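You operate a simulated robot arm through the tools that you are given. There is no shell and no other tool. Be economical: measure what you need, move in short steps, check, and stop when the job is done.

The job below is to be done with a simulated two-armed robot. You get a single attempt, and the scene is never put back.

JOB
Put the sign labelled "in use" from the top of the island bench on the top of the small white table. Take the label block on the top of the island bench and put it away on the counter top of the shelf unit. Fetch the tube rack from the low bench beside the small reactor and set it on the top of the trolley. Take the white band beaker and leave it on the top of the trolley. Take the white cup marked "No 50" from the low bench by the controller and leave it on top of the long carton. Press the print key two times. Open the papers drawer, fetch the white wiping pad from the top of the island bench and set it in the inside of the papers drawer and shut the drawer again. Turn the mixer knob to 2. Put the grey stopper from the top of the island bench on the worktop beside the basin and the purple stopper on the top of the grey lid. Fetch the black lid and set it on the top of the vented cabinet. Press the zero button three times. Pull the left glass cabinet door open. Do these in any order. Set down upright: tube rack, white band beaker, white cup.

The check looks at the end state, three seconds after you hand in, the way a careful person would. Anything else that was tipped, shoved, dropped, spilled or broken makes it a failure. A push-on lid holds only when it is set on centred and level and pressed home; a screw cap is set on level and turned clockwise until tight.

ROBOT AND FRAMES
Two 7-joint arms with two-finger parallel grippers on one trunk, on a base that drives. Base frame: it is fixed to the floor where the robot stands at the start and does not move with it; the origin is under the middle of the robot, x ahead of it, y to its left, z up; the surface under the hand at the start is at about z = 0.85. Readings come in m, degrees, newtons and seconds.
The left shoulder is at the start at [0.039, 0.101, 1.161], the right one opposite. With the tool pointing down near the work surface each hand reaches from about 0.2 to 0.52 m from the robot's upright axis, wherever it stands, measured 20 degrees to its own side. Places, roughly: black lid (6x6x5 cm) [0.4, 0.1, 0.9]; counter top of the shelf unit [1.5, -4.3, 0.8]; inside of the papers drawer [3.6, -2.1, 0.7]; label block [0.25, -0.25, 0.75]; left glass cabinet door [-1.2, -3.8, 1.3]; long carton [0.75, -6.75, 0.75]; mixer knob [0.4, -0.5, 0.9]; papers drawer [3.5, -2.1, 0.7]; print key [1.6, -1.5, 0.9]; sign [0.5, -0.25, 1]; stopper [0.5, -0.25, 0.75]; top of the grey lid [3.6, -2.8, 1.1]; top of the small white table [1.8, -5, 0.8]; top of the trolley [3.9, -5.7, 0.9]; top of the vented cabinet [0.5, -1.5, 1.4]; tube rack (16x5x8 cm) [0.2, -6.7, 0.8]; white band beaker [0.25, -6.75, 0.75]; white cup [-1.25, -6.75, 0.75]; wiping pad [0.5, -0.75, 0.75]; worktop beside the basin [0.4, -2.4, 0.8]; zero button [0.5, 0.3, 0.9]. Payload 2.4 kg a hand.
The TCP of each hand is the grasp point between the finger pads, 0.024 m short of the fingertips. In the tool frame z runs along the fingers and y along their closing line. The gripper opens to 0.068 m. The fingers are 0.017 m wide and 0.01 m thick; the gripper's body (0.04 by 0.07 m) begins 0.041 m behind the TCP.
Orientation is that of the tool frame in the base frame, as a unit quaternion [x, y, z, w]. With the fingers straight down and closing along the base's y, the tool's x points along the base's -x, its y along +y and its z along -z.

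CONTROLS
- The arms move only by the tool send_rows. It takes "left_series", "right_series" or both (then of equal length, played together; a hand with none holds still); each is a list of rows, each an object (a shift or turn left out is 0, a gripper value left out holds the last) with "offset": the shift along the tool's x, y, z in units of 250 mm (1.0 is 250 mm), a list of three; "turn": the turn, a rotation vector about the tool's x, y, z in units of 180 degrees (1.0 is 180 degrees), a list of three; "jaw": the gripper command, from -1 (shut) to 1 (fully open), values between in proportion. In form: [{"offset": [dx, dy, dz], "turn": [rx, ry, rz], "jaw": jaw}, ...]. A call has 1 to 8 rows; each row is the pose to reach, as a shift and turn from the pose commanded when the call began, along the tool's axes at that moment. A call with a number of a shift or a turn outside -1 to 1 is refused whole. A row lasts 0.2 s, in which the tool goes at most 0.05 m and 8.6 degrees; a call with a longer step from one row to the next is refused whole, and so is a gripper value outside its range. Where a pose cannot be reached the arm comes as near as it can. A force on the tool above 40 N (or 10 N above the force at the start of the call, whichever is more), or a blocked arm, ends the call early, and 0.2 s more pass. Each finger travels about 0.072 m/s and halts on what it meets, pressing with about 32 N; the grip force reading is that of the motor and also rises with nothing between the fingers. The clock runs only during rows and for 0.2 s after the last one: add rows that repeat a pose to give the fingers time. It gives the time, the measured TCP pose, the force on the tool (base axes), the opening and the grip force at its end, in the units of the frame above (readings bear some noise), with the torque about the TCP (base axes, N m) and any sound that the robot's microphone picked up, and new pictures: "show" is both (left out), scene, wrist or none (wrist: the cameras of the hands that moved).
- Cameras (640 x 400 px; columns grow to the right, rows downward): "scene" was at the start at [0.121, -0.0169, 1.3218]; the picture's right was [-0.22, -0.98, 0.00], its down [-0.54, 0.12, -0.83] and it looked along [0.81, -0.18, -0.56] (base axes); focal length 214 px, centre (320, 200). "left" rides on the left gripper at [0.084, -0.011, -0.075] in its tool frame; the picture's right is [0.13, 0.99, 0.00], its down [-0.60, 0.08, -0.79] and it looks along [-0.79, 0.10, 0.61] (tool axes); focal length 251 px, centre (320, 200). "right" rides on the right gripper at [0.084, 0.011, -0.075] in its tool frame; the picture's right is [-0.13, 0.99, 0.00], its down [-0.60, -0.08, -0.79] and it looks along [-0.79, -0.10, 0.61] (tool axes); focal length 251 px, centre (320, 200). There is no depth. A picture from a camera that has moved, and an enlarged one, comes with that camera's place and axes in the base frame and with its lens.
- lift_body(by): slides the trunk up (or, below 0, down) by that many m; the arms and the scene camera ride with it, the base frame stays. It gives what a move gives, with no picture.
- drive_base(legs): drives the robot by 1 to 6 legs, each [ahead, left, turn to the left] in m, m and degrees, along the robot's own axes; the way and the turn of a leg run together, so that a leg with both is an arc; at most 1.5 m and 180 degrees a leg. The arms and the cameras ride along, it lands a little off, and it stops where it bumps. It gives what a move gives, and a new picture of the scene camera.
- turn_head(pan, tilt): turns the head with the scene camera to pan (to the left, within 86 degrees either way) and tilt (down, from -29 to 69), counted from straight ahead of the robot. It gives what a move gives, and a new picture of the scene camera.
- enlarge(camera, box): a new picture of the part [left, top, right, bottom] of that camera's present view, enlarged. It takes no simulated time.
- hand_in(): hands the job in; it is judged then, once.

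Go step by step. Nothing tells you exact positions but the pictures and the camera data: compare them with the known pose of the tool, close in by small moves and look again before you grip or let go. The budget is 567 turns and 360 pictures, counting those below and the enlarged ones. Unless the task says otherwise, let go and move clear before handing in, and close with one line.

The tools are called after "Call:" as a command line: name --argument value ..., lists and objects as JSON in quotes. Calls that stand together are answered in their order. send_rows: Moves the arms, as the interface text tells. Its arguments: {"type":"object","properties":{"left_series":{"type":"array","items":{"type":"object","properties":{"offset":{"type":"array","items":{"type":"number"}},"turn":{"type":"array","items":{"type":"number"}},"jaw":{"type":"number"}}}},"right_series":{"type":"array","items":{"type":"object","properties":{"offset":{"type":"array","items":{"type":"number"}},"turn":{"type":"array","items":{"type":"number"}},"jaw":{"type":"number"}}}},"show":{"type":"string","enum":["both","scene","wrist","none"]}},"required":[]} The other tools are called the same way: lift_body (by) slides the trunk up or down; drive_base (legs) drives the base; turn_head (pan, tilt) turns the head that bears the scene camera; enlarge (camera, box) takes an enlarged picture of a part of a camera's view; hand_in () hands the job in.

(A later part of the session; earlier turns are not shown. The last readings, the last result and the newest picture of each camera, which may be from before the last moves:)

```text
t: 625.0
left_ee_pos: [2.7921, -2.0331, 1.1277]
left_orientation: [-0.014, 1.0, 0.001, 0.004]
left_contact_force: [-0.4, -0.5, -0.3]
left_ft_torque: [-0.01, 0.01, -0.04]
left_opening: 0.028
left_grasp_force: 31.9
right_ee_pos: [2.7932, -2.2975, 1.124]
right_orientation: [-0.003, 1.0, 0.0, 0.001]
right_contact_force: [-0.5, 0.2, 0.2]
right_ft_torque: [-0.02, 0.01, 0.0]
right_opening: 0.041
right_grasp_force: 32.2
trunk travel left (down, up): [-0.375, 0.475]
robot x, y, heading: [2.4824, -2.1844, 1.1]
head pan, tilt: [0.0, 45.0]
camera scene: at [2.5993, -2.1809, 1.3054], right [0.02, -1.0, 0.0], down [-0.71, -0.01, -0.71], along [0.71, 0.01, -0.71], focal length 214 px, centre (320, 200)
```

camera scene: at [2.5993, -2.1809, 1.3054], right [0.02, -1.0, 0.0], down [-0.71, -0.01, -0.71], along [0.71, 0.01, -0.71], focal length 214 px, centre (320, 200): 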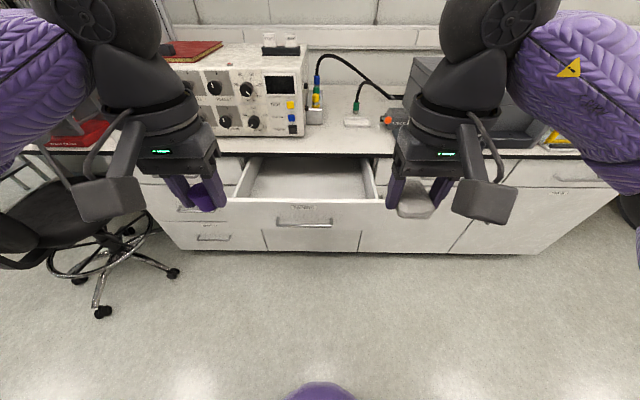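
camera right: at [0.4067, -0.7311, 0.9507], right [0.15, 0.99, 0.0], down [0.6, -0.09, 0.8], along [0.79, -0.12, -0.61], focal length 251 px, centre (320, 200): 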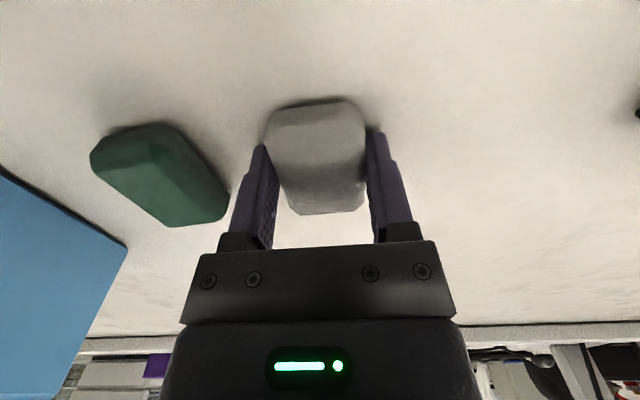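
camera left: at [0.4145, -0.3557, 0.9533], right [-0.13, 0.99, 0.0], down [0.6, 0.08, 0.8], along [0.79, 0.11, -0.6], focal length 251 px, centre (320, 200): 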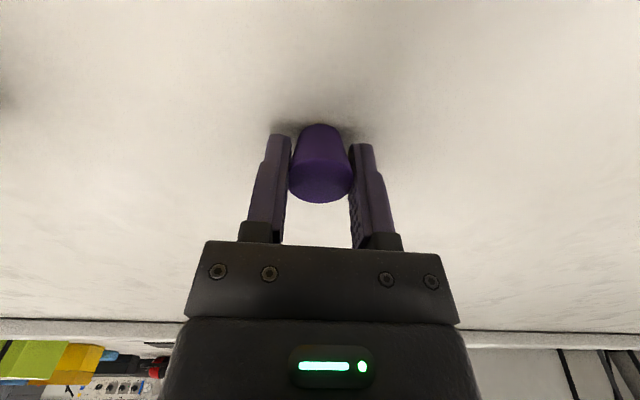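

Drawer interior spans x≈3.1–3.3, y≈−1.93…−2.36. Drive in and take the pad over it.

Call:
drive_base --legs '[[0.27, 0, -1.0]]'

Call:
send_rows --right_series '[{"offset": [-0.1, 0.05, 0.1]}, {"offset": [-0.2, 0.1, 0.2]}, {"offset": [-0.3, 0.15, 0.3]}, {"offset": [-0.4, 0.2, 0.4]}, {"offset": [-0.5, 0.24, 0.5]}, {"offset": [-0.54, 0.26, 0.6]}, {"offset": [-0.54, 0.26, 0.7]}]' --show "both"

```text
t: 626.9
left_ee_pos: [3.0626, -2.0362, 1.1263]
left_orientation: [-0.007, 1.0, 0.001, 0.004]
left_contact_force: [0.2, 0.7, -0.2]
left_ft_torque: [0.01, -0.01, 0.01]
left_opening: 0.0279
left_grasp_force: 31.9
right_ee_pos: [3.0601, -2.3, 1.1253]
right_orientation: [0.005, 1.0, 0.001, 0.002]
right_contact_force: [-1.0, -0.8, 0.4]
right_ft_torque: [0.01, 0.0, 0.0]
right_opening: 0.0408
right_grasp_force: 32.2
trunk travel left (down, up): [-0.375, 0.475]
robot x, y, heading: [2.7517, -2.1835, -0.0]
head pan, tilt: [0.0, 45.0]
camera scene: at [2.8688, -2.1803, 1.3054], right [0.0, -1.0, 0.0], down [-0.71, 0.0, -0.71], along [0.71, 0.0, -0.71], focal length 214 px, centre (320, 200)
```

scene: 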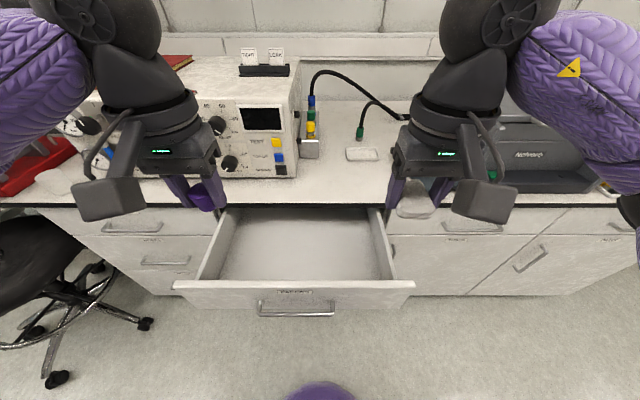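

```text
t: 628.5
left_ee_pos: [3.0618, -2.0371, 1.1267]
left_orientation: [-0.007, 1.0, 0.001, 0.005]
left_contact_force: [-0.6, 0.9, -0.2]
left_ft_torque: [0.0, 0.0, -0.01]
left_opening: 0.0279
left_grasp_force: 31.9
right_ee_pos: [3.1965, -2.2344, 0.9511]
right_orientation: [0.005, 1.0, 0.001, 0.002]
right_contact_force: [0.2, 0.2, -1.0]
right_ft_torque: [-0.01, -0.02, -0.01]
right_opening: 0.0407
right_grasp_force: 31.9
trunk travel left (down, up): [-0.375, 0.475]
robot x, y, heading: [2.7556, -2.1816, 0.2]
head pan, tilt: [0.0, 45.0]
camera scene: at [2.8683, -2.1803, 1.3054], right [0.0, -1.0, 0.0], down [-0.71, 0.0, -0.71], along [0.71, 0.0, -0.71], focal length 214 px, centre (320, 200)
camera right: at [3.1125, -2.2229, 1.0257], right [0.14, 0.99, 0.0], down [0.6, -0.09, 0.8], along [0.79, -0.11, -0.61], focal length 251 px, centre (320, 200)
```

scene: 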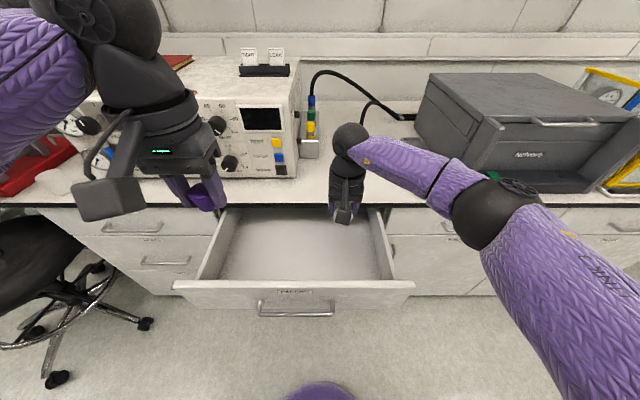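
right: 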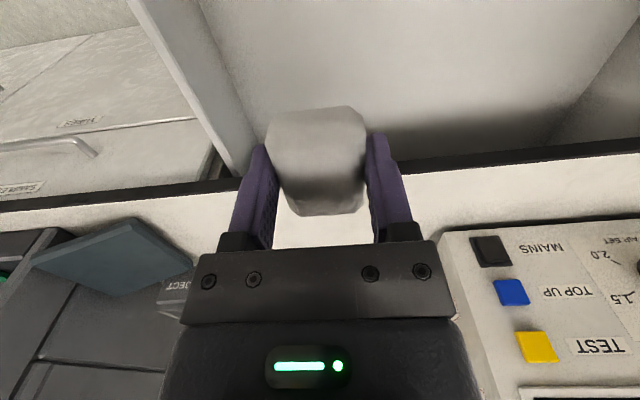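

Call:
send_rows --right_series '[{"offset": [0.06, 0, 0.1]}, {"offset": [0.06, 0, 0.22]}, {"offset": [0.06, 0, 0.34]}, {"offset": [0.06, 0, 0.46]}, {"offset": [0.06, 0, 0.56]}, {"offset": [0.06, 0, 0.62]}]' --show "both"

```text
t: 629.9
left_ee_pos: [3.0616, -2.0357, 1.1269]
left_orientation: [-0.007, 1.0, 0.001, 0.004]
left_contact_force: [0.6, -0.6, 0.1]
left_ft_torque: [-0.01, 0.03, 0.03]
left_opening: 0.0277
left_grasp_force: 31.9
right_ee_pos: [3.1837, -2.2366, 0.7937]
right_orientation: [0.005, 1.0, 0.0, 0.001]
right_contact_force: [0.0, -0.2, -0.2]
right_ft_torque: [-0.01, 0.02, -0.01]
right_opening: 0.0408
right_grasp_force: 32.3
trunk travel left (down, up): [-0.375, 0.475]
robot x, y, heading: [2.7541, -2.1831, -0.1]
head pan, tilt: [0.0, 45.0]
camera scene: at [2.8683, -2.1802, 1.3054], right [0.0, -1.0, 0.0], down [-0.71, 0.0, -0.71], along [0.71, 0.0, -0.71], focal length 214 px, centre (320, 200)
camera right: at [3.099, -2.224, 0.8692], right [0.14, 0.99, 0.0], down [0.6, -0.09, 0.8], along [0.79, -0.11, -0.61], focal length 251 px, centre (320, 200)
```

scene: 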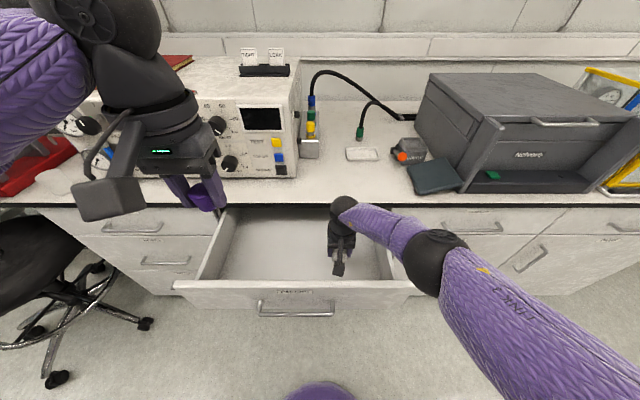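
right: 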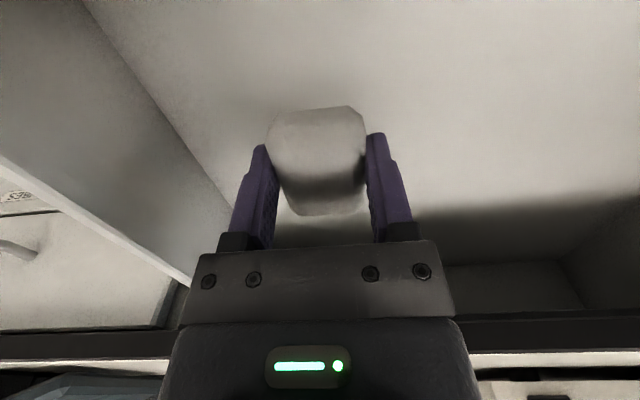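

Inside the drawer. Lower in small steps until contact.

Call:
send_rows --right_series '[{"offset": [0, 0, 0.06]}, {"offset": [0, 0, 0.1]}, {"offset": [0, 0, 0.14]}, {"offset": [0, 0, 0.17]}, {"offset": [0, 0, 0.2]}, {"offset": [0, 0, 0.23]}, {"offset": [0, 0, 0.26]}, {"offset": [0, 0, 0.29]}]' --show "wrist"

```text
t: 631.3
left_ee_pos: [3.0613, -2.0358, 1.1268]
left_orientation: [-0.007, 1.0, 0.001, 0.004]
left_contact_force: [1.0, -0.8, 0.0]
left_ft_torque: [0.01, 0.0, -0.01]
left_opening: 0.0278
left_grasp_force: 32.6
right_ee_pos: [3.1735, -2.2372, 0.7595]
right_orientation: [0.005, 1.0, 0.002, 0.002]
right_contact_force: [-2.0, -1.4, 18.1]
right_ft_torque: [0.1, 1.58, 0.02]
right_opening: 0.0409
right_grasp_force: 31.8
right hand out of reach, approached as far as the arm can: row 2, 3, 4, 5, 6
trunk travel left (down, up): [-0.375, 0.475]
robot x, y, heading: [2.7526, -2.1832, 0.1]
head pan, tilt: [0.0, 45.0]
stopped in row 6 (right hand): the force on the tool passed its limit at 61 N (the readings are from after the stop); the commanded pose is now the measured one
camera right: at [3.0891, -2.2258, 0.8342], right [0.14, 0.99, 0.0], down [0.6, -0.09, 0.79], along [0.79, -0.11, -0.61], focal length 251 px, centre (320, 200)
```

right: 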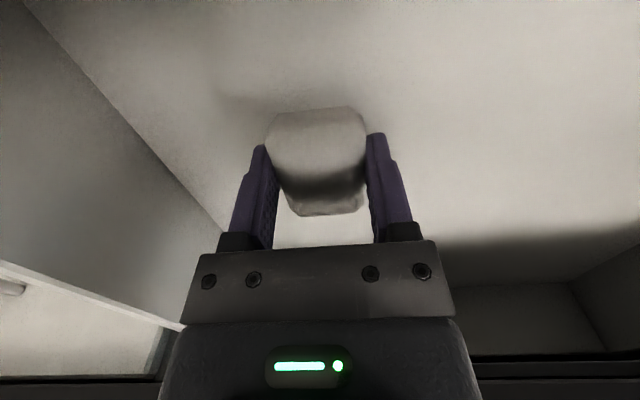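

The hand's camera bracket is touching the drawer front edge. Raise, move 4.5 cm deeper, and lower again.

Call:
send_rows --right_series '[{"offset": [0, 0, -0.08]}, {"offset": [0, 0, -0.16]}, {"offset": [-0.09, 0, -0.16]}, {"offset": [-0.18, 0, -0.16]}, {"offset": [-0.18, 0, -0.08]}, {"offset": [-0.18, 0, -0.02]}, {"offset": [-0.18, 0, 0.02]}, {"offset": [-0.18, 0, 0.05]}]' --show "both"

```text
t: 633.1
left_ee_pos: [3.062, -2.0349, 1.126]
left_orientation: [-0.007, 1.0, 0.0, 0.004]
left_contact_force: [0.3, -0.3, 0.5]
left_ft_torque: [-0.01, 0.01, 0.02]
left_opening: 0.0281
left_grasp_force: 31.8
right_ee_pos: [3.1881, -2.2469, 0.7774]
right_orientation: [0.005, 1.0, 0.002, 0.001]
right_contact_force: [-0.2, 0.2, -1.1]
right_ft_torque: [0.01, -0.02, 0.0]
right_opening: 0.0405
right_grasp_force: 31.9
right hand out of reach, approached as far as the arm can: row 4, 5, 6, 7, 8
trunk travel left (down, up): [-0.375, 0.475]
robot x, y, heading: [2.7538, -2.1821, 0.3]
head pan, tilt: [0.0, 45.0]
camera scene: at [2.8683, -2.1802, 1.3054], right [0.0, -1.0, 0.0], down [-0.71, 0.0, -0.71], along [0.71, 0.0, -0.71], focal length 214 px, centre (320, 200)
camera right: at [3.1039, -2.2356, 0.8523], right [0.14, 0.99, 0.0], down [0.6, -0.09, 0.79], along [0.79, -0.11, -0.61], focal length 251 px, centre (320, 200)
```

scene: 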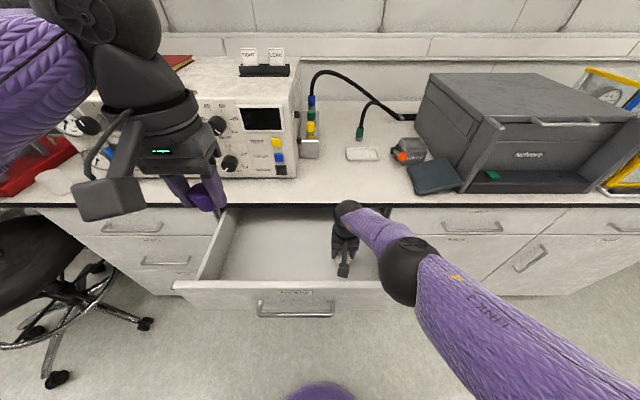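
right: 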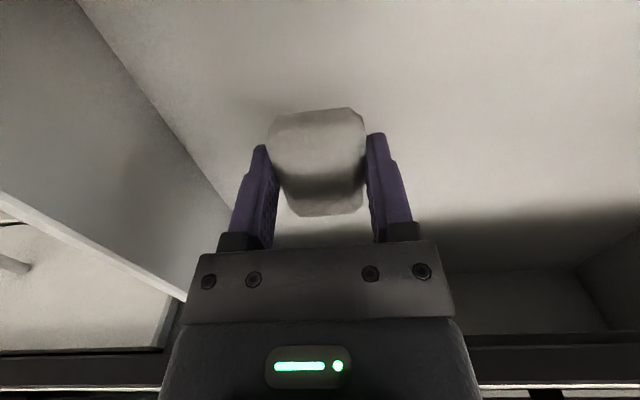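

Call:
send_rows --right_series '[{"offset": [0, 0, -0.15]}, {"offset": [0, 0, -0.3]}, {"offset": [0, 0, -0.45]}, {"offset": [0, 0, -0.6]}]' --show "none"

Call:
lift_body --by -0.13

```text
t: 634.1
left_ee_pos: [3.0619, -2.0362, 1.1278]
left_orientation: [-0.007, 1.0, 0.001, 0.005]
left_contact_force: [-0.2, 0.4, 1.0]
left_ft_torque: [0.0, 0.01, 0.0]
left_opening: 0.0283
left_grasp_force: 31.9
right_ee_pos: [3.1907, -2.2488, 0.9276]
right_orientation: [0.005, 1.0, 0.002, 0.001]
right_contact_force: [0.2, 0.5, -0.3]
right_ft_torque: [-0.02, 0.01, 0.01]
right_opening: 0.041
right_grasp_force: 32.2
trunk travel left (down, up): [-0.375, 0.475]
robot x, y, heading: [2.7512, -2.1815, 0.1]
head pan, tilt: [0.0, 45.0]
```

```text
t: 635.6
left_ee_pos: [3.0618, -2.0352, 0.9968]
left_orientation: [-0.007, 1.0, 0.0, 0.004]
left_contact_force: [0.2, 0.0, -0.7]
left_ft_torque: [0.0, 0.01, -0.01]
left_opening: 0.0279
left_grasp_force: 32.6
right_ee_pos: [3.1897, -2.249, 0.7963]
right_orientation: [0.006, 1.0, 0.002, 0.002]
right_contact_force: [0.7, -0.3, -0.6]
right_ft_torque: [-0.01, 0.04, -0.06]
right_opening: 0.0408
right_grasp_force: 32.5
trunk travel left (down, up): [-0.245, 0.604]
robot x, y, heading: [2.7535, -2.1824, 0.1]
head pan, tilt: [0.0, 45.0]
```

Call:
send_rows --right_series '[{"offset": [-0.06, 0.02, 0]}, {"offset": [-0.12, 0.04, 0.02]}, {"offset": [-0.12, 0.04, 0.08]}, {"offset": [-0.12, 0.04, 0.14]}, {"offset": [-0.12, 0.04, 0.18]}, {"offset": [-0.12, 0.04, 0.21]}, {"offset": [-0.12, 0.04, 0.24]}, {"offset": [-0.12, 0.04, 0.27]}]' --show "both"

```text
t: 637.4
left_ee_pos: [3.0623, -2.0369, 0.997]
left_orientation: [-0.008, 1.0, 0.001, 0.004]
left_contact_force: [0.2, 0.2, 0.8]
left_ft_torque: [0.02, 0.02, -0.03]
left_opening: 0.0279
left_grasp_force: 32.2
right_ee_pos: [3.2201, -2.2393, 0.7298]
right_orientation: [0.006, 1.0, 0.002, 0.001]
right_contact_force: [-0.6, 1.3, -0.5]
right_ft_torque: [0.0, -0.01, 0.0]
right_opening: 0.0408
right_grasp_force: 31.3
trunk travel left (down, up): [-0.245, 0.604]
robot x, y, heading: [2.7507, -2.1755, -0.1]
head pan, tilt: [0.0, 45.0]
camera scene: at [2.894, -2.1802, 1.1739], right [0.0, -1.0, 0.0], down [-0.71, 0.0, -0.71], along [0.71, 0.0, -0.71], focal length 214 px, centre (320, 200)
camera right: at [3.1348, -2.227, 0.8054], right [0.14, 0.99, 0.0], down [0.6, -0.09, 0.79], along [0.79, -0.11, -0.61], focal length 251 px, centre (320, 200)
```

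scene: 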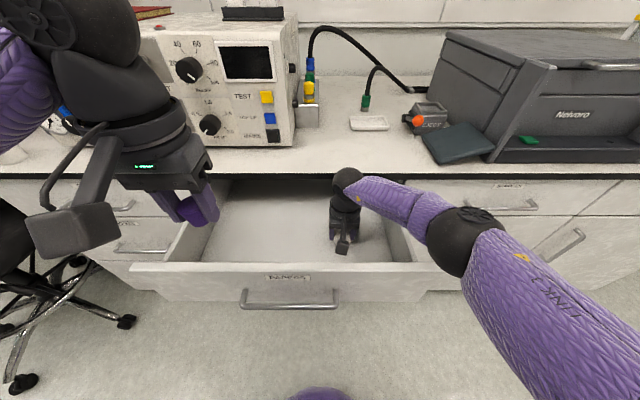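
right: 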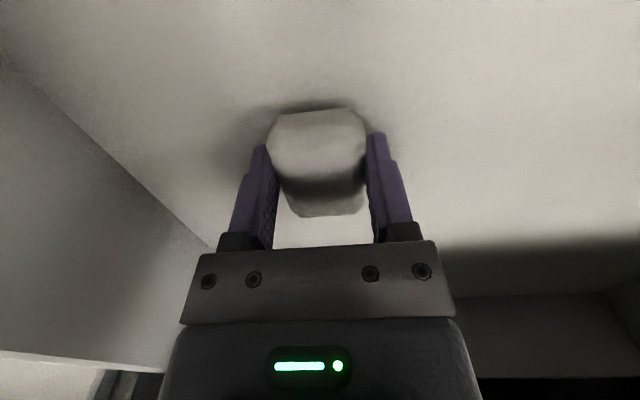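

Shadow shows the floor is close. Lower a bit more to contact, then release.

Call:
send_rows --right_series '[{"offset": [0, 0, 0.015]}, {"offset": [0, 0, 0.03]}, {"offset": [0, 0, 0.045]}, {"offset": [0, 0, 0.06]}, {"offset": [0, 0, 0.075]}, {"offset": [0, 0, 0.09]}]' --show "wrist"

```text
t: 638.6
left_ee_pos: [3.0606, -2.036, 0.9969]
left_orientation: [-0.006, 1.0, 0.001, 0.005]
left_contact_force: [0.3, 0.4, -0.8]
left_ft_torque: [0.03, 0.0, 0.0]
left_opening: 0.028
left_grasp_force: 32.0
right_ee_pos: [3.2205, -2.2387, 0.7174]
right_orientation: [0.006, 1.0, 0.003, 0.007]
right_contact_force: [2.5, -1.7, 27.4]
right_ft_torque: [-0.32, 0.24, 0.08]
right_opening: 0.0408
right_grasp_force: 31.9
trunk travel left (down, up): [-0.245, 0.604]
robot x, y, heading: [2.7516, -2.1832, -0.1]
head pan, tilt: [0.0, 45.0]
stopped in row 5 (right hand): the force on the tool passed its limit at 52 N (the readings are from after the stop); the commanded pose is now the measured one
camera right: at [3.1356, -2.2269, 0.7925], right [0.14, 0.99, 0.01], down [0.59, -0.09, 0.8], along [0.79, -0.11, -0.6], focal length 251 px, centre (320, 200)
```

right: 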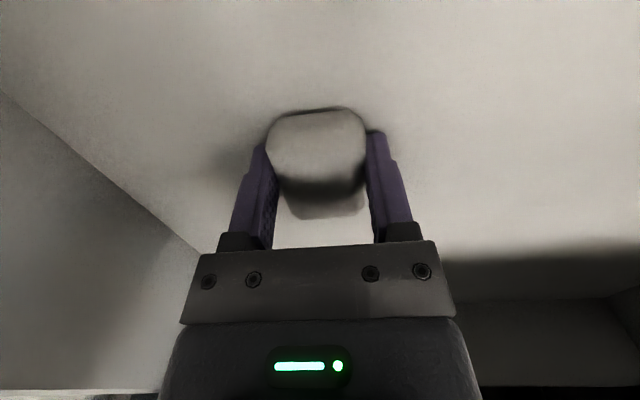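

Call:
send_rows --right_series '[{"offset": [0, 0, -0.005], "jaw": 0.4}, {"offset": [0, 0, -0.005], "jaw": 0.7}, {"offset": [0, 0, -0.005], "jaw": 0.7}, {"offset": [0, 0, -0.12], "jaw": 0.7}, {"offset": [0, 0, -0.28]}, {"offset": [0, 0, -0.44]}, {"offset": [0.02, 0, -0.6]}, {"offset": [0.1, 0, -0.76]}]' --show "both"

```text
t: 640.4
left_ee_pos: [3.0624, -2.0355, 0.9971]
left_orientation: [-0.006, 1.0, 0.001, 0.005]
left_contact_force: [0.7, -0.9, -1.2]
left_ft_torque: [-0.03, -0.01, 0.03]
left_opening: 0.0278
left_grasp_force: 32.1
right_ee_pos: [3.1934, -2.2392, 0.906]
right_orientation: [0.006, 1.0, 0.002, 0.003]
right_contact_force: [0.3, 0.4, -0.7]
right_ft_torque: [0.0, -0.01, 0.02]
right_opening: 0.0578
right_grasp_force: 0.0
trunk travel left (down, up): [-0.245, 0.604]
robot x, y, heading: [2.7501, -2.1826, 0.1]
head pan, tilt: [0.0, 45.0]
camera scene: at [2.8939, -2.1803, 1.1739], right [0.0, -1.0, 0.0], down [-0.71, 0.0, -0.71], along [0.71, 0.0, -0.71], focal length 214 px, centre (320, 200)
camera right: at [3.109, -2.2268, 0.9815], right [0.14, 0.99, 0.01], down [0.6, -0.09, 0.8], along [0.79, -0.11, -0.6], focal length 251 px, centre (320, 200)
```

scene: 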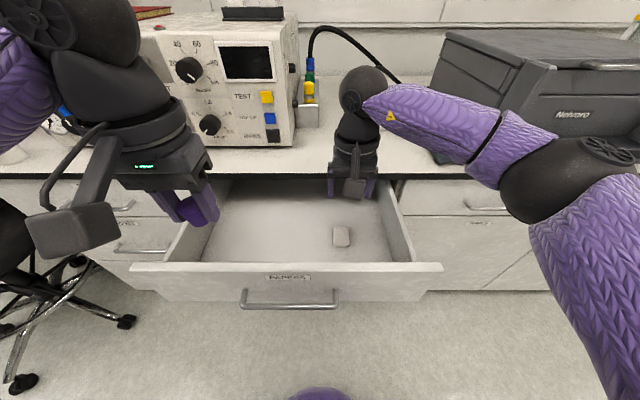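
right: 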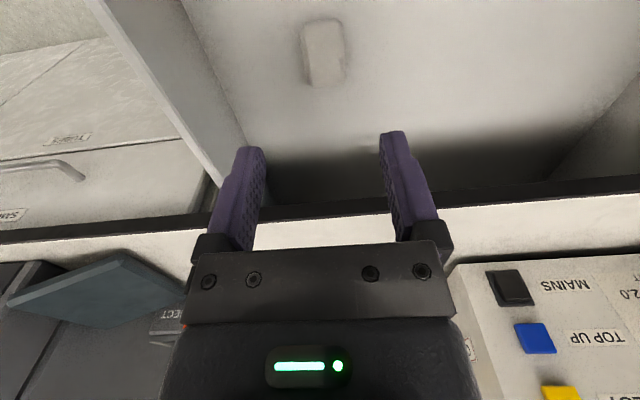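

The pad lies in the drawer. Bring the right hand back in front of the drawer, and tilt it forward to push the front shut.

Call:
send_rows --left_series '[{"offset": [0.0, 0.06, -0.1]}, {"offset": [0.0, 0.12, -0.2]}, {"offset": [0.0, 0.18, -0.3]}, {"offset": [0.0, 0.24, -0.4]}, {"offset": [0.1, 0.3, -0.4]}, {"offset": [0.2, 0.3, -0.4]}, {"offset": [0.2, 0.3, -0.4]}, {"offset": [0.2, 0.3, -0.4]}]' --right_series '[{"offset": [0.1, 0.0, -0.12], "jaw": -1}, {"offset": [0.25, 0.0, -0.2], "jaw": -1}, {"offset": [0.4, 0.0, -0.2], "jaw": -1}, {"offset": [0.55, 0, -0.2], "jaw": -1}, {"offset": [0.7, 0, -0.2], "jaw": -1}, {"offset": [0.82, 0, -0.2], "jaw": -1}, {"offset": [0.92, 0, -0.2], "jaw": -1}, {"offset": [1.0, 0, -0.2], "jaw": -1}]' --show "none"

Call:
send_rows --right_series '[{"offset": [0, 0.02, 0.0], "turn": [0, -0.045, 0]}, {"offset": [0, 0.05, 0.0], "turn": [0, -0.09, 0]}, {"offset": [0, 0.08, 0.0], "turn": [0, -0.135, 0]}, {"offset": [0, 0.1, 0.0], "turn": [0, -0.18, 0]}, {"offset": [0, 0.1, 0.0], "turn": [0, -0.225, 0]}, {"offset": [0, 0.1, 0.0], "turn": [0, -0.27, 0]}]' --show "scene"

```text
t: 642.1
left_ee_pos: [3.0105, -1.9621, 1.0965]
left_orientation: [-0.006, 1.0, 0.001, 0.003]
left_contact_force: [0.1, -0.2, 0.8]
left_ft_torque: [0.01, 0.01, -0.02]
left_opening: 0.0279
left_grasp_force: 31.8
right_ee_pos: [2.9636, -2.2378, 0.9546]
right_orientation: [0.009, 1.0, 0.0, 0.01]
right_contact_force: [35.6, -8.3, -5.0]
right_ft_torque: [0.6, 2.27, 0.71]
right_opening: 0.0002
right_grasp_force: 23.1
trunk travel left (down, up): [-0.245, 0.604]
robot x, y, heading: [2.7497, -2.1789, -0.0]
head pan, tilt: [0.0, 45.0]
stopped in row 8 (right hand): the force on the tool passed its limit at 157 N (the readings are from after the stop); the commanded pose is now the measured one
```

```text
t: 642.3
left_ee_pos: [3.0107, -1.9621, 1.0961]
left_orientation: [-0.006, 1.0, 0.001, 0.004]
left_contact_force: [-0.2, 0.5, 0.0]
left_ft_torque: [-0.02, 0.0, 0.03]
left_opening: 0.0282
left_grasp_force: 31.6
right_ee_pos: [2.9664, -2.2383, 0.9547]
right_orientation: [0.011, 1.0, 0.0, 0.015]
right_contact_force: [8.8, 2.7, -6.7]
right_ft_torque: [-0.22, -0.09, -0.31]
right_opening: 0.0
right_grasp_force: 23.8
trunk travel left (down, up): [-0.245, 0.604]
robot x, y, heading: [2.7545, -2.1834, -0.2]
head pan, tilt: [0.0, 45.0]
stopped in row 1 (right hand): the force on the tool passed its limit at 90 N (the readings are from after the stop); the commanded pose is now the measured one
camera scene: at [2.8938, -2.1803, 1.1739], right [0.0, -1.0, 0.0], down [-0.71, 0.0, -0.71], along [0.71, 0.0, -0.71], focal length 214 px, centre (320, 200)
```

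scene: 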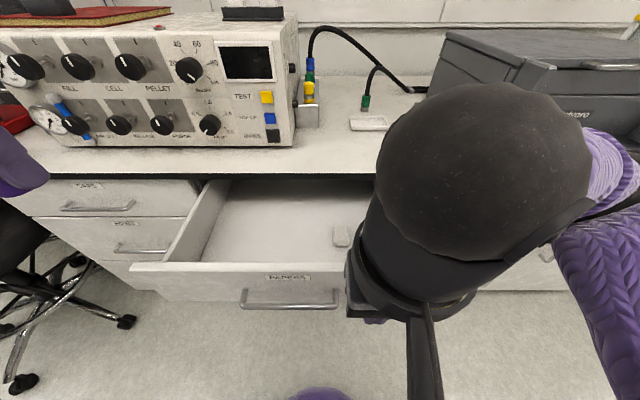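

The hand bumped the robot's own body. Move it forward a little and back the base off instead.

Call:
send_rows --right_series '[{"offset": [-0.08, 0, 0]}, {"offset": [-0.18, 0, 0]}, {"offset": [-0.3, 0, 0]}, {"offset": [-0.4, 0, 0]}]' --show "none"

Call:
drive_base --legs '[[-0.3, 0, 0]]'

Call:
send_rows --right_series '[{"offset": [-0.05, 0.02, 0.0], "turn": [0, -0.045, 0]}, {"offset": [-0.1, 0.05, 0.0], "turn": [0, -0.09, 0]}, {"offset": [-0.15, 0.08, 0.0], "turn": [0, -0.135, 0]}, {"offset": [-0.2, 0.1, 0.0], "turn": [0, -0.18, 0]}, {"offset": [-0.25, 0.1, 0.0], "turn": [0, -0.225, 0]}, {"offset": [-0.3, 0.1, 0.0], "turn": [0, -0.27, 0]}]' --show "scene"

```text
t: 643.3
left_ee_pos: [3.0104, -1.9608, 1.0969]
left_orientation: [-0.006, 1.0, 0.001, 0.003]
left_contact_force: [-1.3, -0.4, -0.1]
left_ft_torque: [-0.01, -0.01, 0.0]
left_opening: 0.0283
left_grasp_force: 32.2
right_ee_pos: [3.0663, -2.2373, 0.957]
right_orientation: [0.01, 1.0, 0.001, 0.014]
right_contact_force: [0.2, 0.0, 0.2]
right_ft_torque: [0.02, 0.04, 0.04]
right_opening: 0.0002
right_grasp_force: 23.5
trunk travel left (down, up): [-0.245, 0.604]
robot x, y, heading: [2.7487, -2.1841, 0.2]
head pan, tilt: [0.0, 45.0]
```

```text
t: 645.3
left_ee_pos: [2.7153, -1.9618, 1.0967]
left_orientation: [-0.006, 1.0, 0.001, 0.004]
left_contact_force: [-0.6, -0.2, 0.1]
left_ft_torque: [0.0, -0.01, 0.0]
left_opening: 0.0279
left_grasp_force: 32.1
right_ee_pos: [2.7701, -2.2397, 0.9577]
right_orientation: [0.01, 1.0, 0.001, 0.014]
right_contact_force: [-0.2, 0.5, -0.7]
right_ft_torque: [-0.01, 0.0, 0.01]
right_opening: 0.0001
right_grasp_force: 23.7
trunk travel left (down, up): [-0.245, 0.604]
robot x, y, heading: [2.4575, -2.1812, 0.2]
head pan, tilt: [0.0, 45.0]
camera scene: at [2.5985, -2.1806, 1.1739], right [0.0, -1.0, 0.0], down [-0.71, 0.0, -0.71], along [0.71, 0.0, -0.71], focal length 214 px, centre (320, 200)
```

scene: 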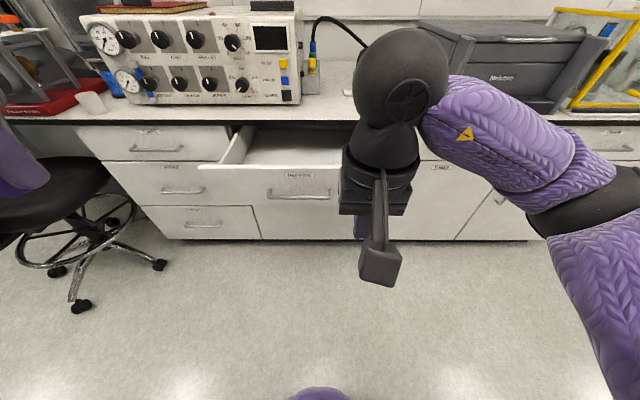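

```text
t: 646.7
left_ee_pos: [2.7141, -1.9618, 1.0963]
left_orientation: [-0.007, 1.0, 0.001, 0.004]
left_contact_force: [-0.4, 0.2, -0.8]
left_ft_torque: [0.0, 0.02, -0.03]
left_opening: 0.0281
left_grasp_force: 32.2
right_ee_pos: [2.8464, -2.214, 0.9593]
right_orientation: [0.009, 0.905, -0.004, 0.425]
right_contact_force: [-0.2, -0.1, 0.1]
right_ft_torque: [0.0, 0.0, 0.02]
right_opening: 0.0
right_grasp_force: 23.6
trunk travel left (down, up): [-0.245, 0.604]
robot x, y, heading: [2.4548, -2.1849, 0.0]
head pan, tilt: [0.0, 45.0]
camera scene: at [2.5986, -2.1806, 1.1739], right [0.0, -1.0, 0.0], down [-0.71, 0.0, -0.71], along [0.71, 0.0, -0.71], focal length 214 px, centre (320, 200)
```

scene: 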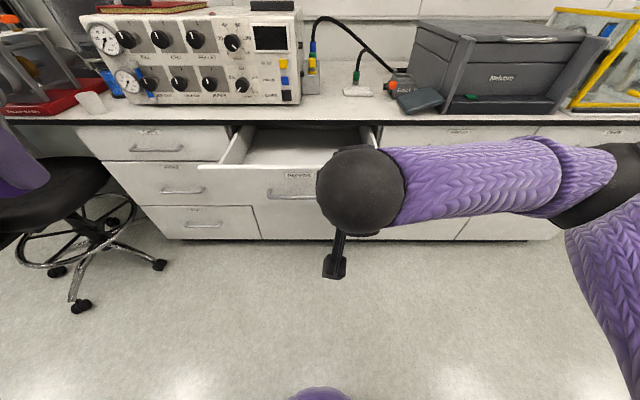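

Call:
lift_body --by -0.21

Call:
send_rows --right_series '[{"offset": [0, -0.1, 0]}, {"offset": [0, -0.2, 0]}, {"offset": [0, -0.2, 0]}]' --show "none"

Call:
drive_base --legs '[[0.17, 0, 0]]'

```text
t: 649.0
left_ee_pos: [2.761, -1.9611, 0.8516]
left_orientation: [-0.006, 0.997, 0.001, -0.078]
left_contact_force: [0.0, 0.6, -0.1]
left_ft_torque: [-0.03, 0.02, -0.01]
left_opening: 0.0283
left_grasp_force: 31.7
right_ee_pos: [2.8462, -2.2155, 0.75]
right_orientation: [0.008, 0.906, -0.003, 0.424]
right_contact_force: [-0.8, 0.1, 0.6]
right_ft_torque: [0.02, -0.02, 0.02]
right_opening: 0.0002
right_grasp_force: 23.7
trunk travel left (down, up): [-0.035, 0.814]
robot x, y, heading: [2.4596, -2.1833, 0.3]
head pan, tilt: [0.0, 45.0]
```

```text
t: 649.8
left_ee_pos: [2.7611, -1.9621, 0.8503]
left_orientation: [-0.008, 0.997, 0.002, -0.079]
left_contact_force: [-0.2, -0.8, 0.1]
left_ft_torque: [-0.01, 0.02, 0.01]
left_opening: 0.0282
left_grasp_force: 31.6
right_ee_pos: [2.8559, -2.2603, 0.7525]
right_orientation: [0.009, 0.906, -0.004, 0.424]
right_contact_force: [0.2, 0.1, 0.1]
right_ft_torque: [-0.02, 0.01, 0.01]
right_opening: 0.0
right_grasp_force: 23.8
right hand out of reach, approached as far as the arm can: row 2, 3
trunk travel left (down, up): [-0.035, 0.814]
robot x, y, heading: [2.4547, -2.1782, 0.1]
head pan, tilt: [0.0, 45.0]
```

```text
t: 651.2
left_ee_pos: [2.9294, -1.9588, 0.8498]
left_orientation: [-0.01, 0.997, 0.0, -0.08]
left_contact_force: [-0.5, -0.7, 0.0]
left_ft_torque: [0.01, -0.01, 0.01]
left_opening: 0.0279
left_grasp_force: 31.7
right_ee_pos: [3.0242, -2.2563, 0.7515]
right_orientation: [0.008, 0.905, -0.003, 0.424]
right_contact_force: [-0.5, 0.7, 0.3]
right_ft_torque: [0.05, -0.01, -0.01]
right_opening: 0.0001
right_grasp_force: 23.1
trunk travel left (down, up): [-0.035, 0.814]
robot x, y, heading: [2.6244, -2.1838, 0.3]
head pan, tilt: [0.0, 45.0]
camera scene: at [2.8317, -2.1786, 0.9575], right [0.01, -1.0, 0.0], down [-0.71, -0.01, -0.71], along [0.71, 0.01, -0.71], focal length 214 px, centre (320, 200)
```

scene: 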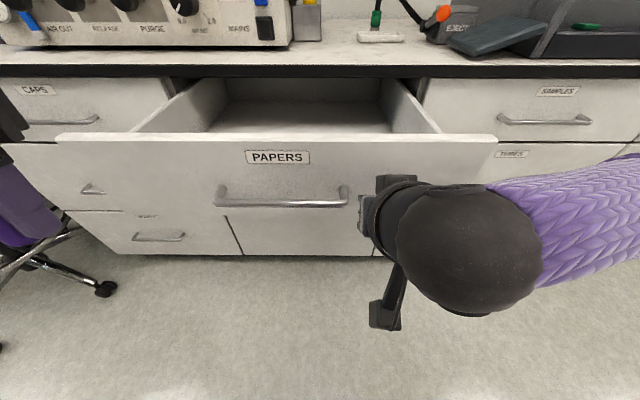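

The left hand is hanging low; raise and retract it before pushing.

Call:
send_rows --left_series '[{"offset": [0.0, 0.05, -0.15]}, {"offset": [0.0, 0.1, -0.3]}, {"offset": [0.0, 0.15, -0.45]}, {"offset": [0.0, 0.2, -0.6]}, {"offset": [0, 0.2, -0.75]}, {"offset": [0, 0.2, -0.85]}]' --show "none"

Call:
drive_base --legs '[[0.12, 0, 0]]'

```text
t: 652.6
left_ee_pos: [3.0397, -1.9339, 0.9117]
left_orientation: [-0.01, 0.997, 0.002, -0.079]
left_contact_force: [0.4, -0.1, -0.3]
left_ft_torque: [0.0, 0.03, -0.02]
left_opening: 0.0282
left_grasp_force: 32.1
left hand out of reach, approached as far as the arm can: row 1, 2, 3, 4, 5, 6
right_ee_pos: [3.0244, -2.2575, 0.752]
right_orientation: [0.007, 0.906, -0.003, 0.424]
right_contact_force: [0.9, 0.0, 0.0]
right_ft_torque: [0.0, 0.0, 0.01]
right_opening: 0.0
right_grasp_force: 23.4
trunk travel left (down, up): [-0.035, 0.814]
robot x, y, heading: [2.6257, -2.1774, 0.3]
head pan, tilt: [0.0, 45.0]
```

```text
t: 653.9
left_ee_pos: [3.1593, -1.9335, 0.9103]
left_orientation: [-0.009, 0.997, 0.002, -0.079]
left_contact_force: [0.3, 0.0, -0.2]
left_ft_torque: [-0.01, -0.02, 0.0]
left_opening: 0.0284
left_grasp_force: 32.1
right_ee_pos: [3.1456, -2.2565, 0.7514]
right_orientation: [0.007, 0.905, -0.002, 0.425]
right_contact_force: [0.6, -0.8, -1.1]
right_ft_torque: [0.02, -0.02, -0.01]
right_opening: 0.0001
right_grasp_force: 23.7
trunk travel left (down, up): [-0.035, 0.814]
robot x, y, heading: [2.7487, -2.1826, 0.4]
head pan, tilt: [0.0, 45.0]
camera scene: at [2.9522, -2.1778, 0.9575], right [0.01, -1.0, 0.0], down [-0.71, -0.01, -0.71], along [0.71, 0.01, -0.71], focal length 214 px, centre (320, 200)
```

scene: 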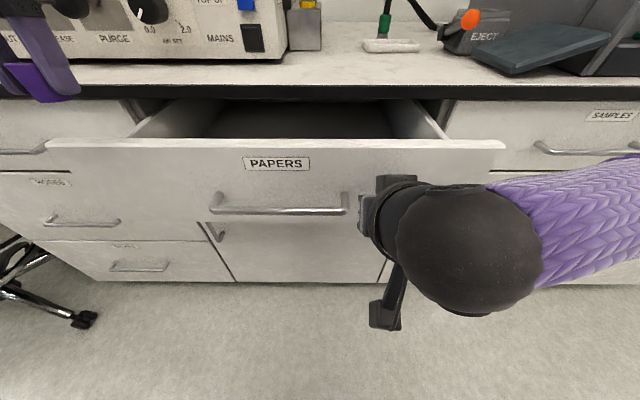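

Call:
send_rows --left_series '[{"offset": [0.15, 0.0, -0.05]}, {"offset": [0.3, 0.0, -0.1]}, {"offset": [0.45, 0.0, -0.15]}, {"offset": [0.6, 0.0, -0.2]}]' --show "none"

Call:
drive_base --legs '[[0.1, 0, 0]]'

```text
t: 654.9
left_ee_pos: [3.0521, -2.0053, 0.8898]
left_orientation: [-0.01, 0.997, 0.001, -0.079]
left_contact_force: [0.0, 0.1, 0.4]
left_ft_torque: [-0.01, 0.01, -0.02]
left_opening: 0.028
left_grasp_force: 32.1
left hand out of reach, approached as far as the arm can: row 1, 2, 3, 4
right_ee_pos: [3.1446, -2.2571, 0.752]
right_orientation: [0.006, 0.905, -0.002, 0.424]
right_contact_force: [0.1, 1.1, -0.7]
right_ft_torque: [-0.02, 0.03, 0.0]
right_opening: 0.0
right_grasp_force: 23.7
trunk travel left (down, up): [-0.035, 0.814]
robot x, y, heading: [2.7474, -2.182, 0.3]
head pan, tilt: [0.0, 45.0]
```

```text
t: 656.0
left_ee_pos: [3.1539, -2.0042, 0.8906]
left_orientation: [-0.009, 0.997, 0.001, -0.078]
left_contact_force: [0.5, -0.5, -0.1]
left_ft_torque: [-0.01, 0.05, 0.03]
left_opening: 0.0278
left_grasp_force: 32.3
right_ee_pos: [3.2458, -2.2557, 0.7506]
right_orientation: [0.008, 0.906, -0.004, 0.424]
right_contact_force: [0.1, -0.1, 0.5]
right_ft_torque: [0.0, -0.03, -0.03]
right_opening: 0.0
right_grasp_force: 24.0
trunk travel left (down, up): [-0.035, 0.814]
robot x, y, heading: [2.8455, -2.1802, 0.3]
head pan, tilt: [0.0, 45.0]
camera scene: at [3.0532, -2.1772, 0.9575], right [0.01, -1.0, 0.0], down [-0.71, 0.0, -0.71], along [0.71, 0.0, -0.71], focal length 214 px, centre (320, 200)
```

scene: 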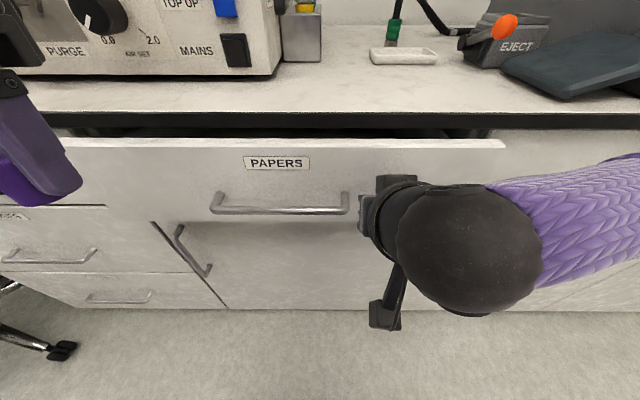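

Call:
drive_base --legs '[[0.05, 0, 0]]'

```text
t: 657.0
left_ee_pos: [3.2047, -2.0041, 0.8901]
left_orientation: [-0.008, 0.997, 0.001, -0.078]
left_contact_force: [0.3, 0.4, -1.1]
left_ft_torque: [-0.02, 0.03, 0.02]
left_opening: 0.0283
left_grasp_force: 32.1
right_ee_pos: [3.2958, -2.2546, 0.7516]
right_orientation: [0.007, 0.906, -0.002, 0.424]
right_contact_force: [-0.7, -0.8, -0.6]
right_ft_torque: [-0.04, 0.01, -0.02]
right_opening: 0.0002
right_grasp_force: 23.9
trunk travel left (down, up): [-0.035, 0.814]
robot x, y, heading: [2.8958, -2.1802, 0.4]
head pan, tilt: [0.0, 45.0]
camera scene: at [3.1033, -2.177, 0.9575], right [0.01, -1.0, 0.0], down [-0.71, 0.0, -0.71], along [0.71, 0.0, -0.71], focal length 214 px, centre (320, 200)
```

scene: 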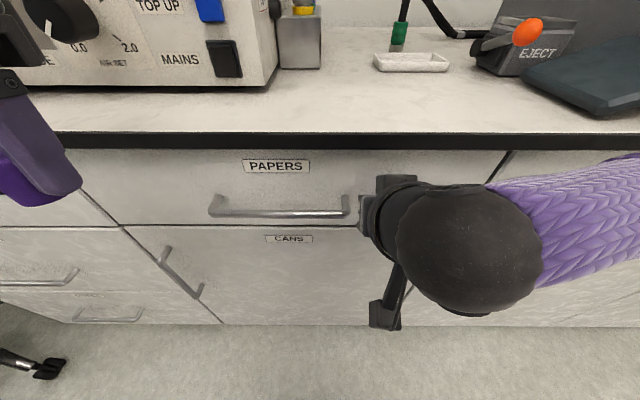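

Nearly closed; push a few more mm with the arm to seat it.

Call:
send_rows --right_series '[{"offset": [-0.02, 0, 0.023]}, {"offset": [-0.038, 0, 0.046]}, {"offset": [-0.058, 0, 0.07]}, {"offset": [-0.078, 0, 0.094]}, {"offset": [-0.098, 0, 0.118]}]' --show "scene"

```text
t: 657.4
left_ee_pos: [3.2014, -2.0052, 0.892]
left_orientation: [-0.008, 0.997, 0.001, -0.076]
left_contact_force: [0.4, -0.2, -0.3]
left_ft_torque: [0.03, 0.0, -0.01]
left_opening: 0.0282
left_grasp_force: 32.0
right_ee_pos: [3.2987, -2.2558, 0.7511]
right_orientation: [0.004, 0.907, -0.004, 0.421]
right_contact_force: [-25.0, -1.9, 9.6]
right_ft_torque: [-0.17, 0.02, -0.02]
right_opening: 0.0001
right_grasp_force: 23.0
trunk travel left (down, up): [-0.035, 0.814]
robot x, y, heading: [2.8968, -2.1809, 0.3]
head pan, tilt: [0.0, 45.0]
stopped in row 2 (right hand): the force on the tool passed its limit at 54 N (the readings are from after the stop); the commanded pose is now the measured one
camera scene: at [3.0997, -2.1774, 0.9583], right [0.0, -1.0, 0.0], down [-0.71, 0.0, -0.71], along [0.71, 0.0, -0.71], focal length 214 px, centre (320, 200)
```

scene: 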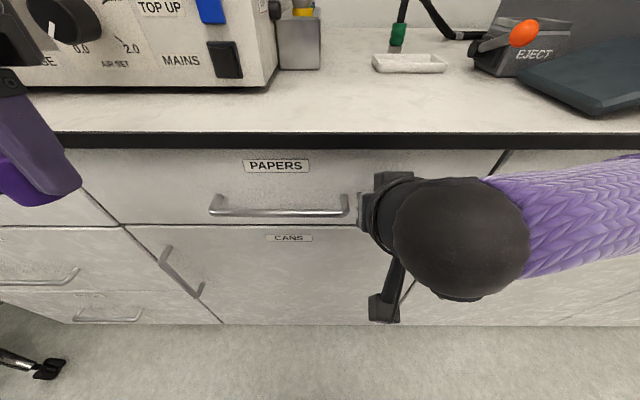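

Drawer is shut. Back away, raise the trunk and restore the right hand.

Call:
drive_base --legs '[[-0.25, 0, 0]]'

Call:
lift_body --by 0.34

Call:
send_rows --right_series '[{"offset": [0, 0, 0.0], "turn": [0, 0.047, 0]}, {"offset": [0, 0, 0.0], "turn": [0, 0.094, 0]}, {"offset": [0, 0, 0.0], "turn": [0, 0.141, 0]}, {"offset": [0, 0, 0], "turn": [0, 0.188, 0]}, {"offset": [0, 0, 0], "turn": [0, 0.235, 0]}, {"offset": [0, 0, 0], "turn": [0, 0.277, 0]}]' --show "scene"

```text
t: 659.3
left_ee_pos: [2.9531, -2.0058, 0.8898]
left_orientation: [-0.008, 0.997, 0.001, -0.079]
left_contact_force: [1.3, 0.2, -0.9]
left_ft_torque: [0.01, 0.0, 0.02]
left_opening: 0.0284
left_grasp_force: 32.1
right_ee_pos: [3.0518, -2.2587, 0.7494]
right_orientation: [0.005, 0.908, -0.004, 0.419]
right_contact_force: [-0.8, 0.8, -0.3]
right_ft_torque: [0.0, -0.03, 0.0]
right_opening: 0.0
right_grasp_force: 23.8
trunk travel left (down, up): [-0.035, 0.814]
robot x, y, heading: [2.6481, -2.1791, -0.1]
head pan, tilt: [0.0, 45.0]
camera scene: at [2.8528, -2.1787, 0.9574], right [0.0, -1.0, 0.0], down [-0.71, 0.0, -0.71], along [0.71, 0.0, -0.71], focal length 214 px, centre (320, 200)
```

scene: 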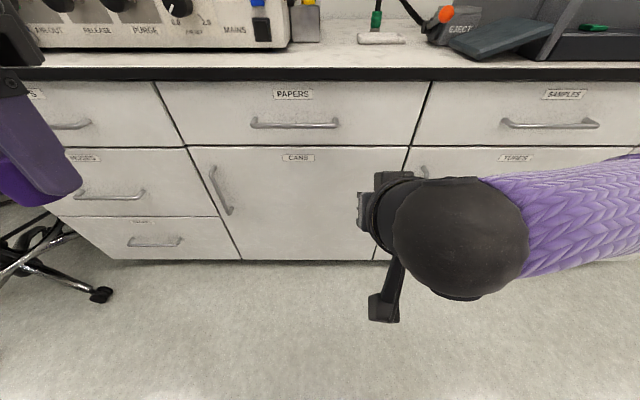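

```text
t: 662.6
left_ee_pos: [2.9533, -2.0066, 1.2307]
left_orientation: [-0.008, 0.997, 0.001, -0.078]
left_contact_force: [0.6, -0.1, 0.1]
left_ft_torque: [-0.03, -0.02, -0.02]
left_opening: 0.0283
left_grasp_force: 31.6
right_ee_pos: [3.0521, -2.2567, 1.091]
right_orientation: [0.006, 0.908, -0.003, 0.42]
right_contact_force: [-0.5, 0.4, -0.4]
right_ft_torque: [0.01, -0.01, -0.03]
right_opening: 0.0
right_grasp_force: 23.9
trunk travel left (down, up): [-0.375, 0.475]
robot x, y, heading: [2.6472, -2.1838, 0.2]
head pan, tilt: [0.0, 45.0]
```

```text
t: 664.0
left_ee_pos: [2.9544, -2.0046, 1.2308]
left_orientation: [-0.008, 0.997, 0.001, -0.078]
left_contact_force: [-0.2, 0.5, -0.8]
left_ft_torque: [0.04, 0.01, 0.03]
left_opening: 0.0279
left_grasp_force: 32.1
right_ee_pos: [3.0509, -2.2583, 1.0901]
right_orientation: [0.006, 1.0, -0.001, -0.003]
right_contact_force: [0.0, -0.6, -0.1]
right_ft_torque: [0.02, 0.01, 0.0]
right_opening: 0.0
right_grasp_force: 24.1
trunk travel left (down, up): [-0.375, 0.475]
robot x, y, heading: [2.6468, -2.1839, 0.5]
head pan, tilt: [0.0, 45.0]
camera scene: at [2.7625, -2.1789, 1.3054], right [0.0, -1.0, 0.0], down [-0.71, 0.0, -0.71], along [0.71, 0.0, -0.71], focal length 214 px, centre (320, 200)
```

scene: 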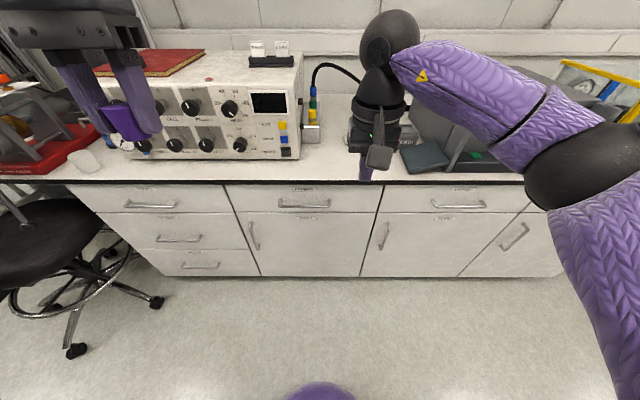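

Drawer is closed. Now the grey lid: the dark grey box further right on this bench. Straighten the hands and move right.

Call:
send_rows --left_series '[{"turn": [0, -0.025, 0]}, {"turn": [0, -0.05, 0]}, {"turn": [0, -0.05, 0]}, {"turn": [0, -0.05, 0]}]' --right_series '[{"offset": [0.1, 0, -0.1]}, {"offset": [0.2, 0, -0.2]}, {"offset": [0.3, 0, -0.3]}, {"offset": [0.4, 0, -0.4]}]' --show "none"

Call:
drive_base --legs '[[0, -0.65, 0]]'

Call:
turn_head --pan 0 --tilt 25

```text
t: 665.0
left_ee_pos: [2.9543, -2.0053, 1.2318]
left_orientation: [-0.007, 1.0, 0.001, 0.001]
left_contact_force: [-0.7, 0.0, -0.7]
left_ft_torque: [0.01, 0.01, -0.01]
left_opening: 0.0282
left_grasp_force: 31.7
right_ee_pos: [2.9517, -2.256, 1.1907]
right_orientation: [0.007, 1.0, -0.001, -0.002]
right_contact_force: [0.2, 0.1, 0.0]
right_ft_torque: [-0.01, -0.01, -0.02]
right_opening: 0.0
right_grasp_force: 23.9
trunk travel left (down, up): [-0.375, 0.475]
robot x, y, heading: [2.6431, -2.1805, 0.2]
head pan, tilt: [0.0, 45.0]
```

```text
t: 668.6
left_ee_pos: [2.9577, -2.6565, 1.2316]
left_orientation: [-0.014, 1.0, 0.002, 0.0]
left_contact_force: [-0.5, 0.4, 0.2]
left_ft_torque: [0.0, 0.03, 0.01]
left_opening: 0.0283
left_grasp_force: 31.7
right_ee_pos: [2.9591, -2.9063, 1.19]
right_orientation: [0.001, 1.0, -0.001, -0.002]
right_contact_force: [0.1, -1.0, 0.0]
right_ft_torque: [0.01, 0.0, 0.01]
right_opening: 0.0001
right_grasp_force: 23.8
trunk travel left (down, up): [-0.375, 0.475]
robot x, y, heading: [2.6504, -2.8327, 0.8]
head pan, tilt: [0.0, 45.0]
camera scene: at [2.7683, -2.8313, 1.3054], right [0.01, -1.0, 0.0], down [-0.71, -0.01, -0.71], along [0.71, 0.01, -0.71], focal length 214 px, centre (320, 200)
```

scene: 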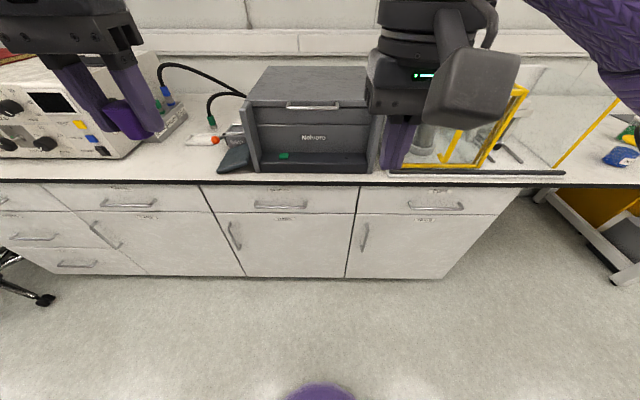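

```text
t: 669.5
left_ee_pos: [2.9583, -2.6568, 1.231]
left_orientation: [-0.013, 1.0, 0.002, 0.0]
left_contact_force: [-1.0, 0.6, -0.1]
left_ft_torque: [0.01, -0.02, -0.04]
left_opening: 0.0281
left_grasp_force: 32.5
right_ee_pos: [2.9589, -2.9064, 1.1894]
right_orientation: [0.001, 1.0, 0.0, -0.002]
right_contact_force: [-0.1, 0.6, 0.2]
right_ft_torque: [0.02, -0.01, -0.03]
right_opening: 0.0
right_grasp_force: 24.1
trunk travel left (down, up): [-0.375, 0.475]
robot x, y, heading: [2.6521, -2.8386, 0.9]
head pan, tilt: [0.0, 25.0]
camera scene: at [2.7791, -2.8308, 1.3359], right [0.01, -1.0, 0.0], down [-0.42, -0.01, -0.91], along [0.91, 0.01, -0.42], focal length 214 px, centre (320, 200)
```

scene: 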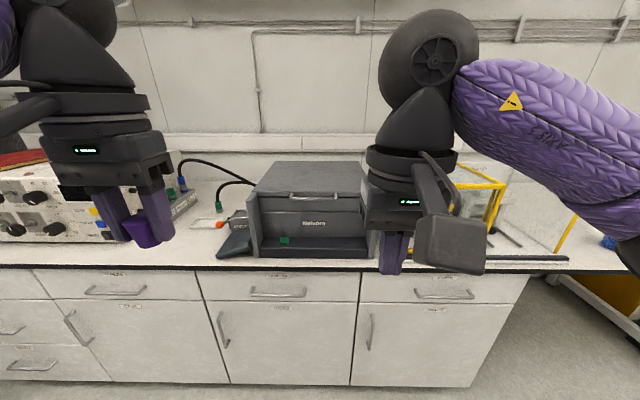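

Call:
enlarge --camera "scene" --box '[205, 130, 405, 275]'

```text
2.76 times, centred on (305, 202) of scene
camera zoom: at [2.7791, -2.8308, 1.3359], right [0.01, -1.0, 0.0], down [-0.42, -0.01, -0.91], along [0.91, 0.01, -0.42], focal length 592 px, centre (361, 193)
```

zoom: 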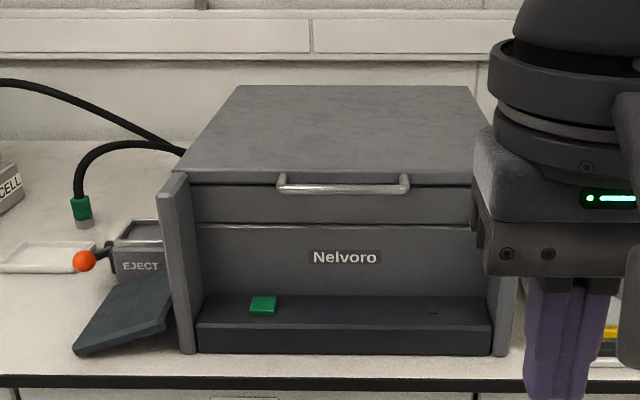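

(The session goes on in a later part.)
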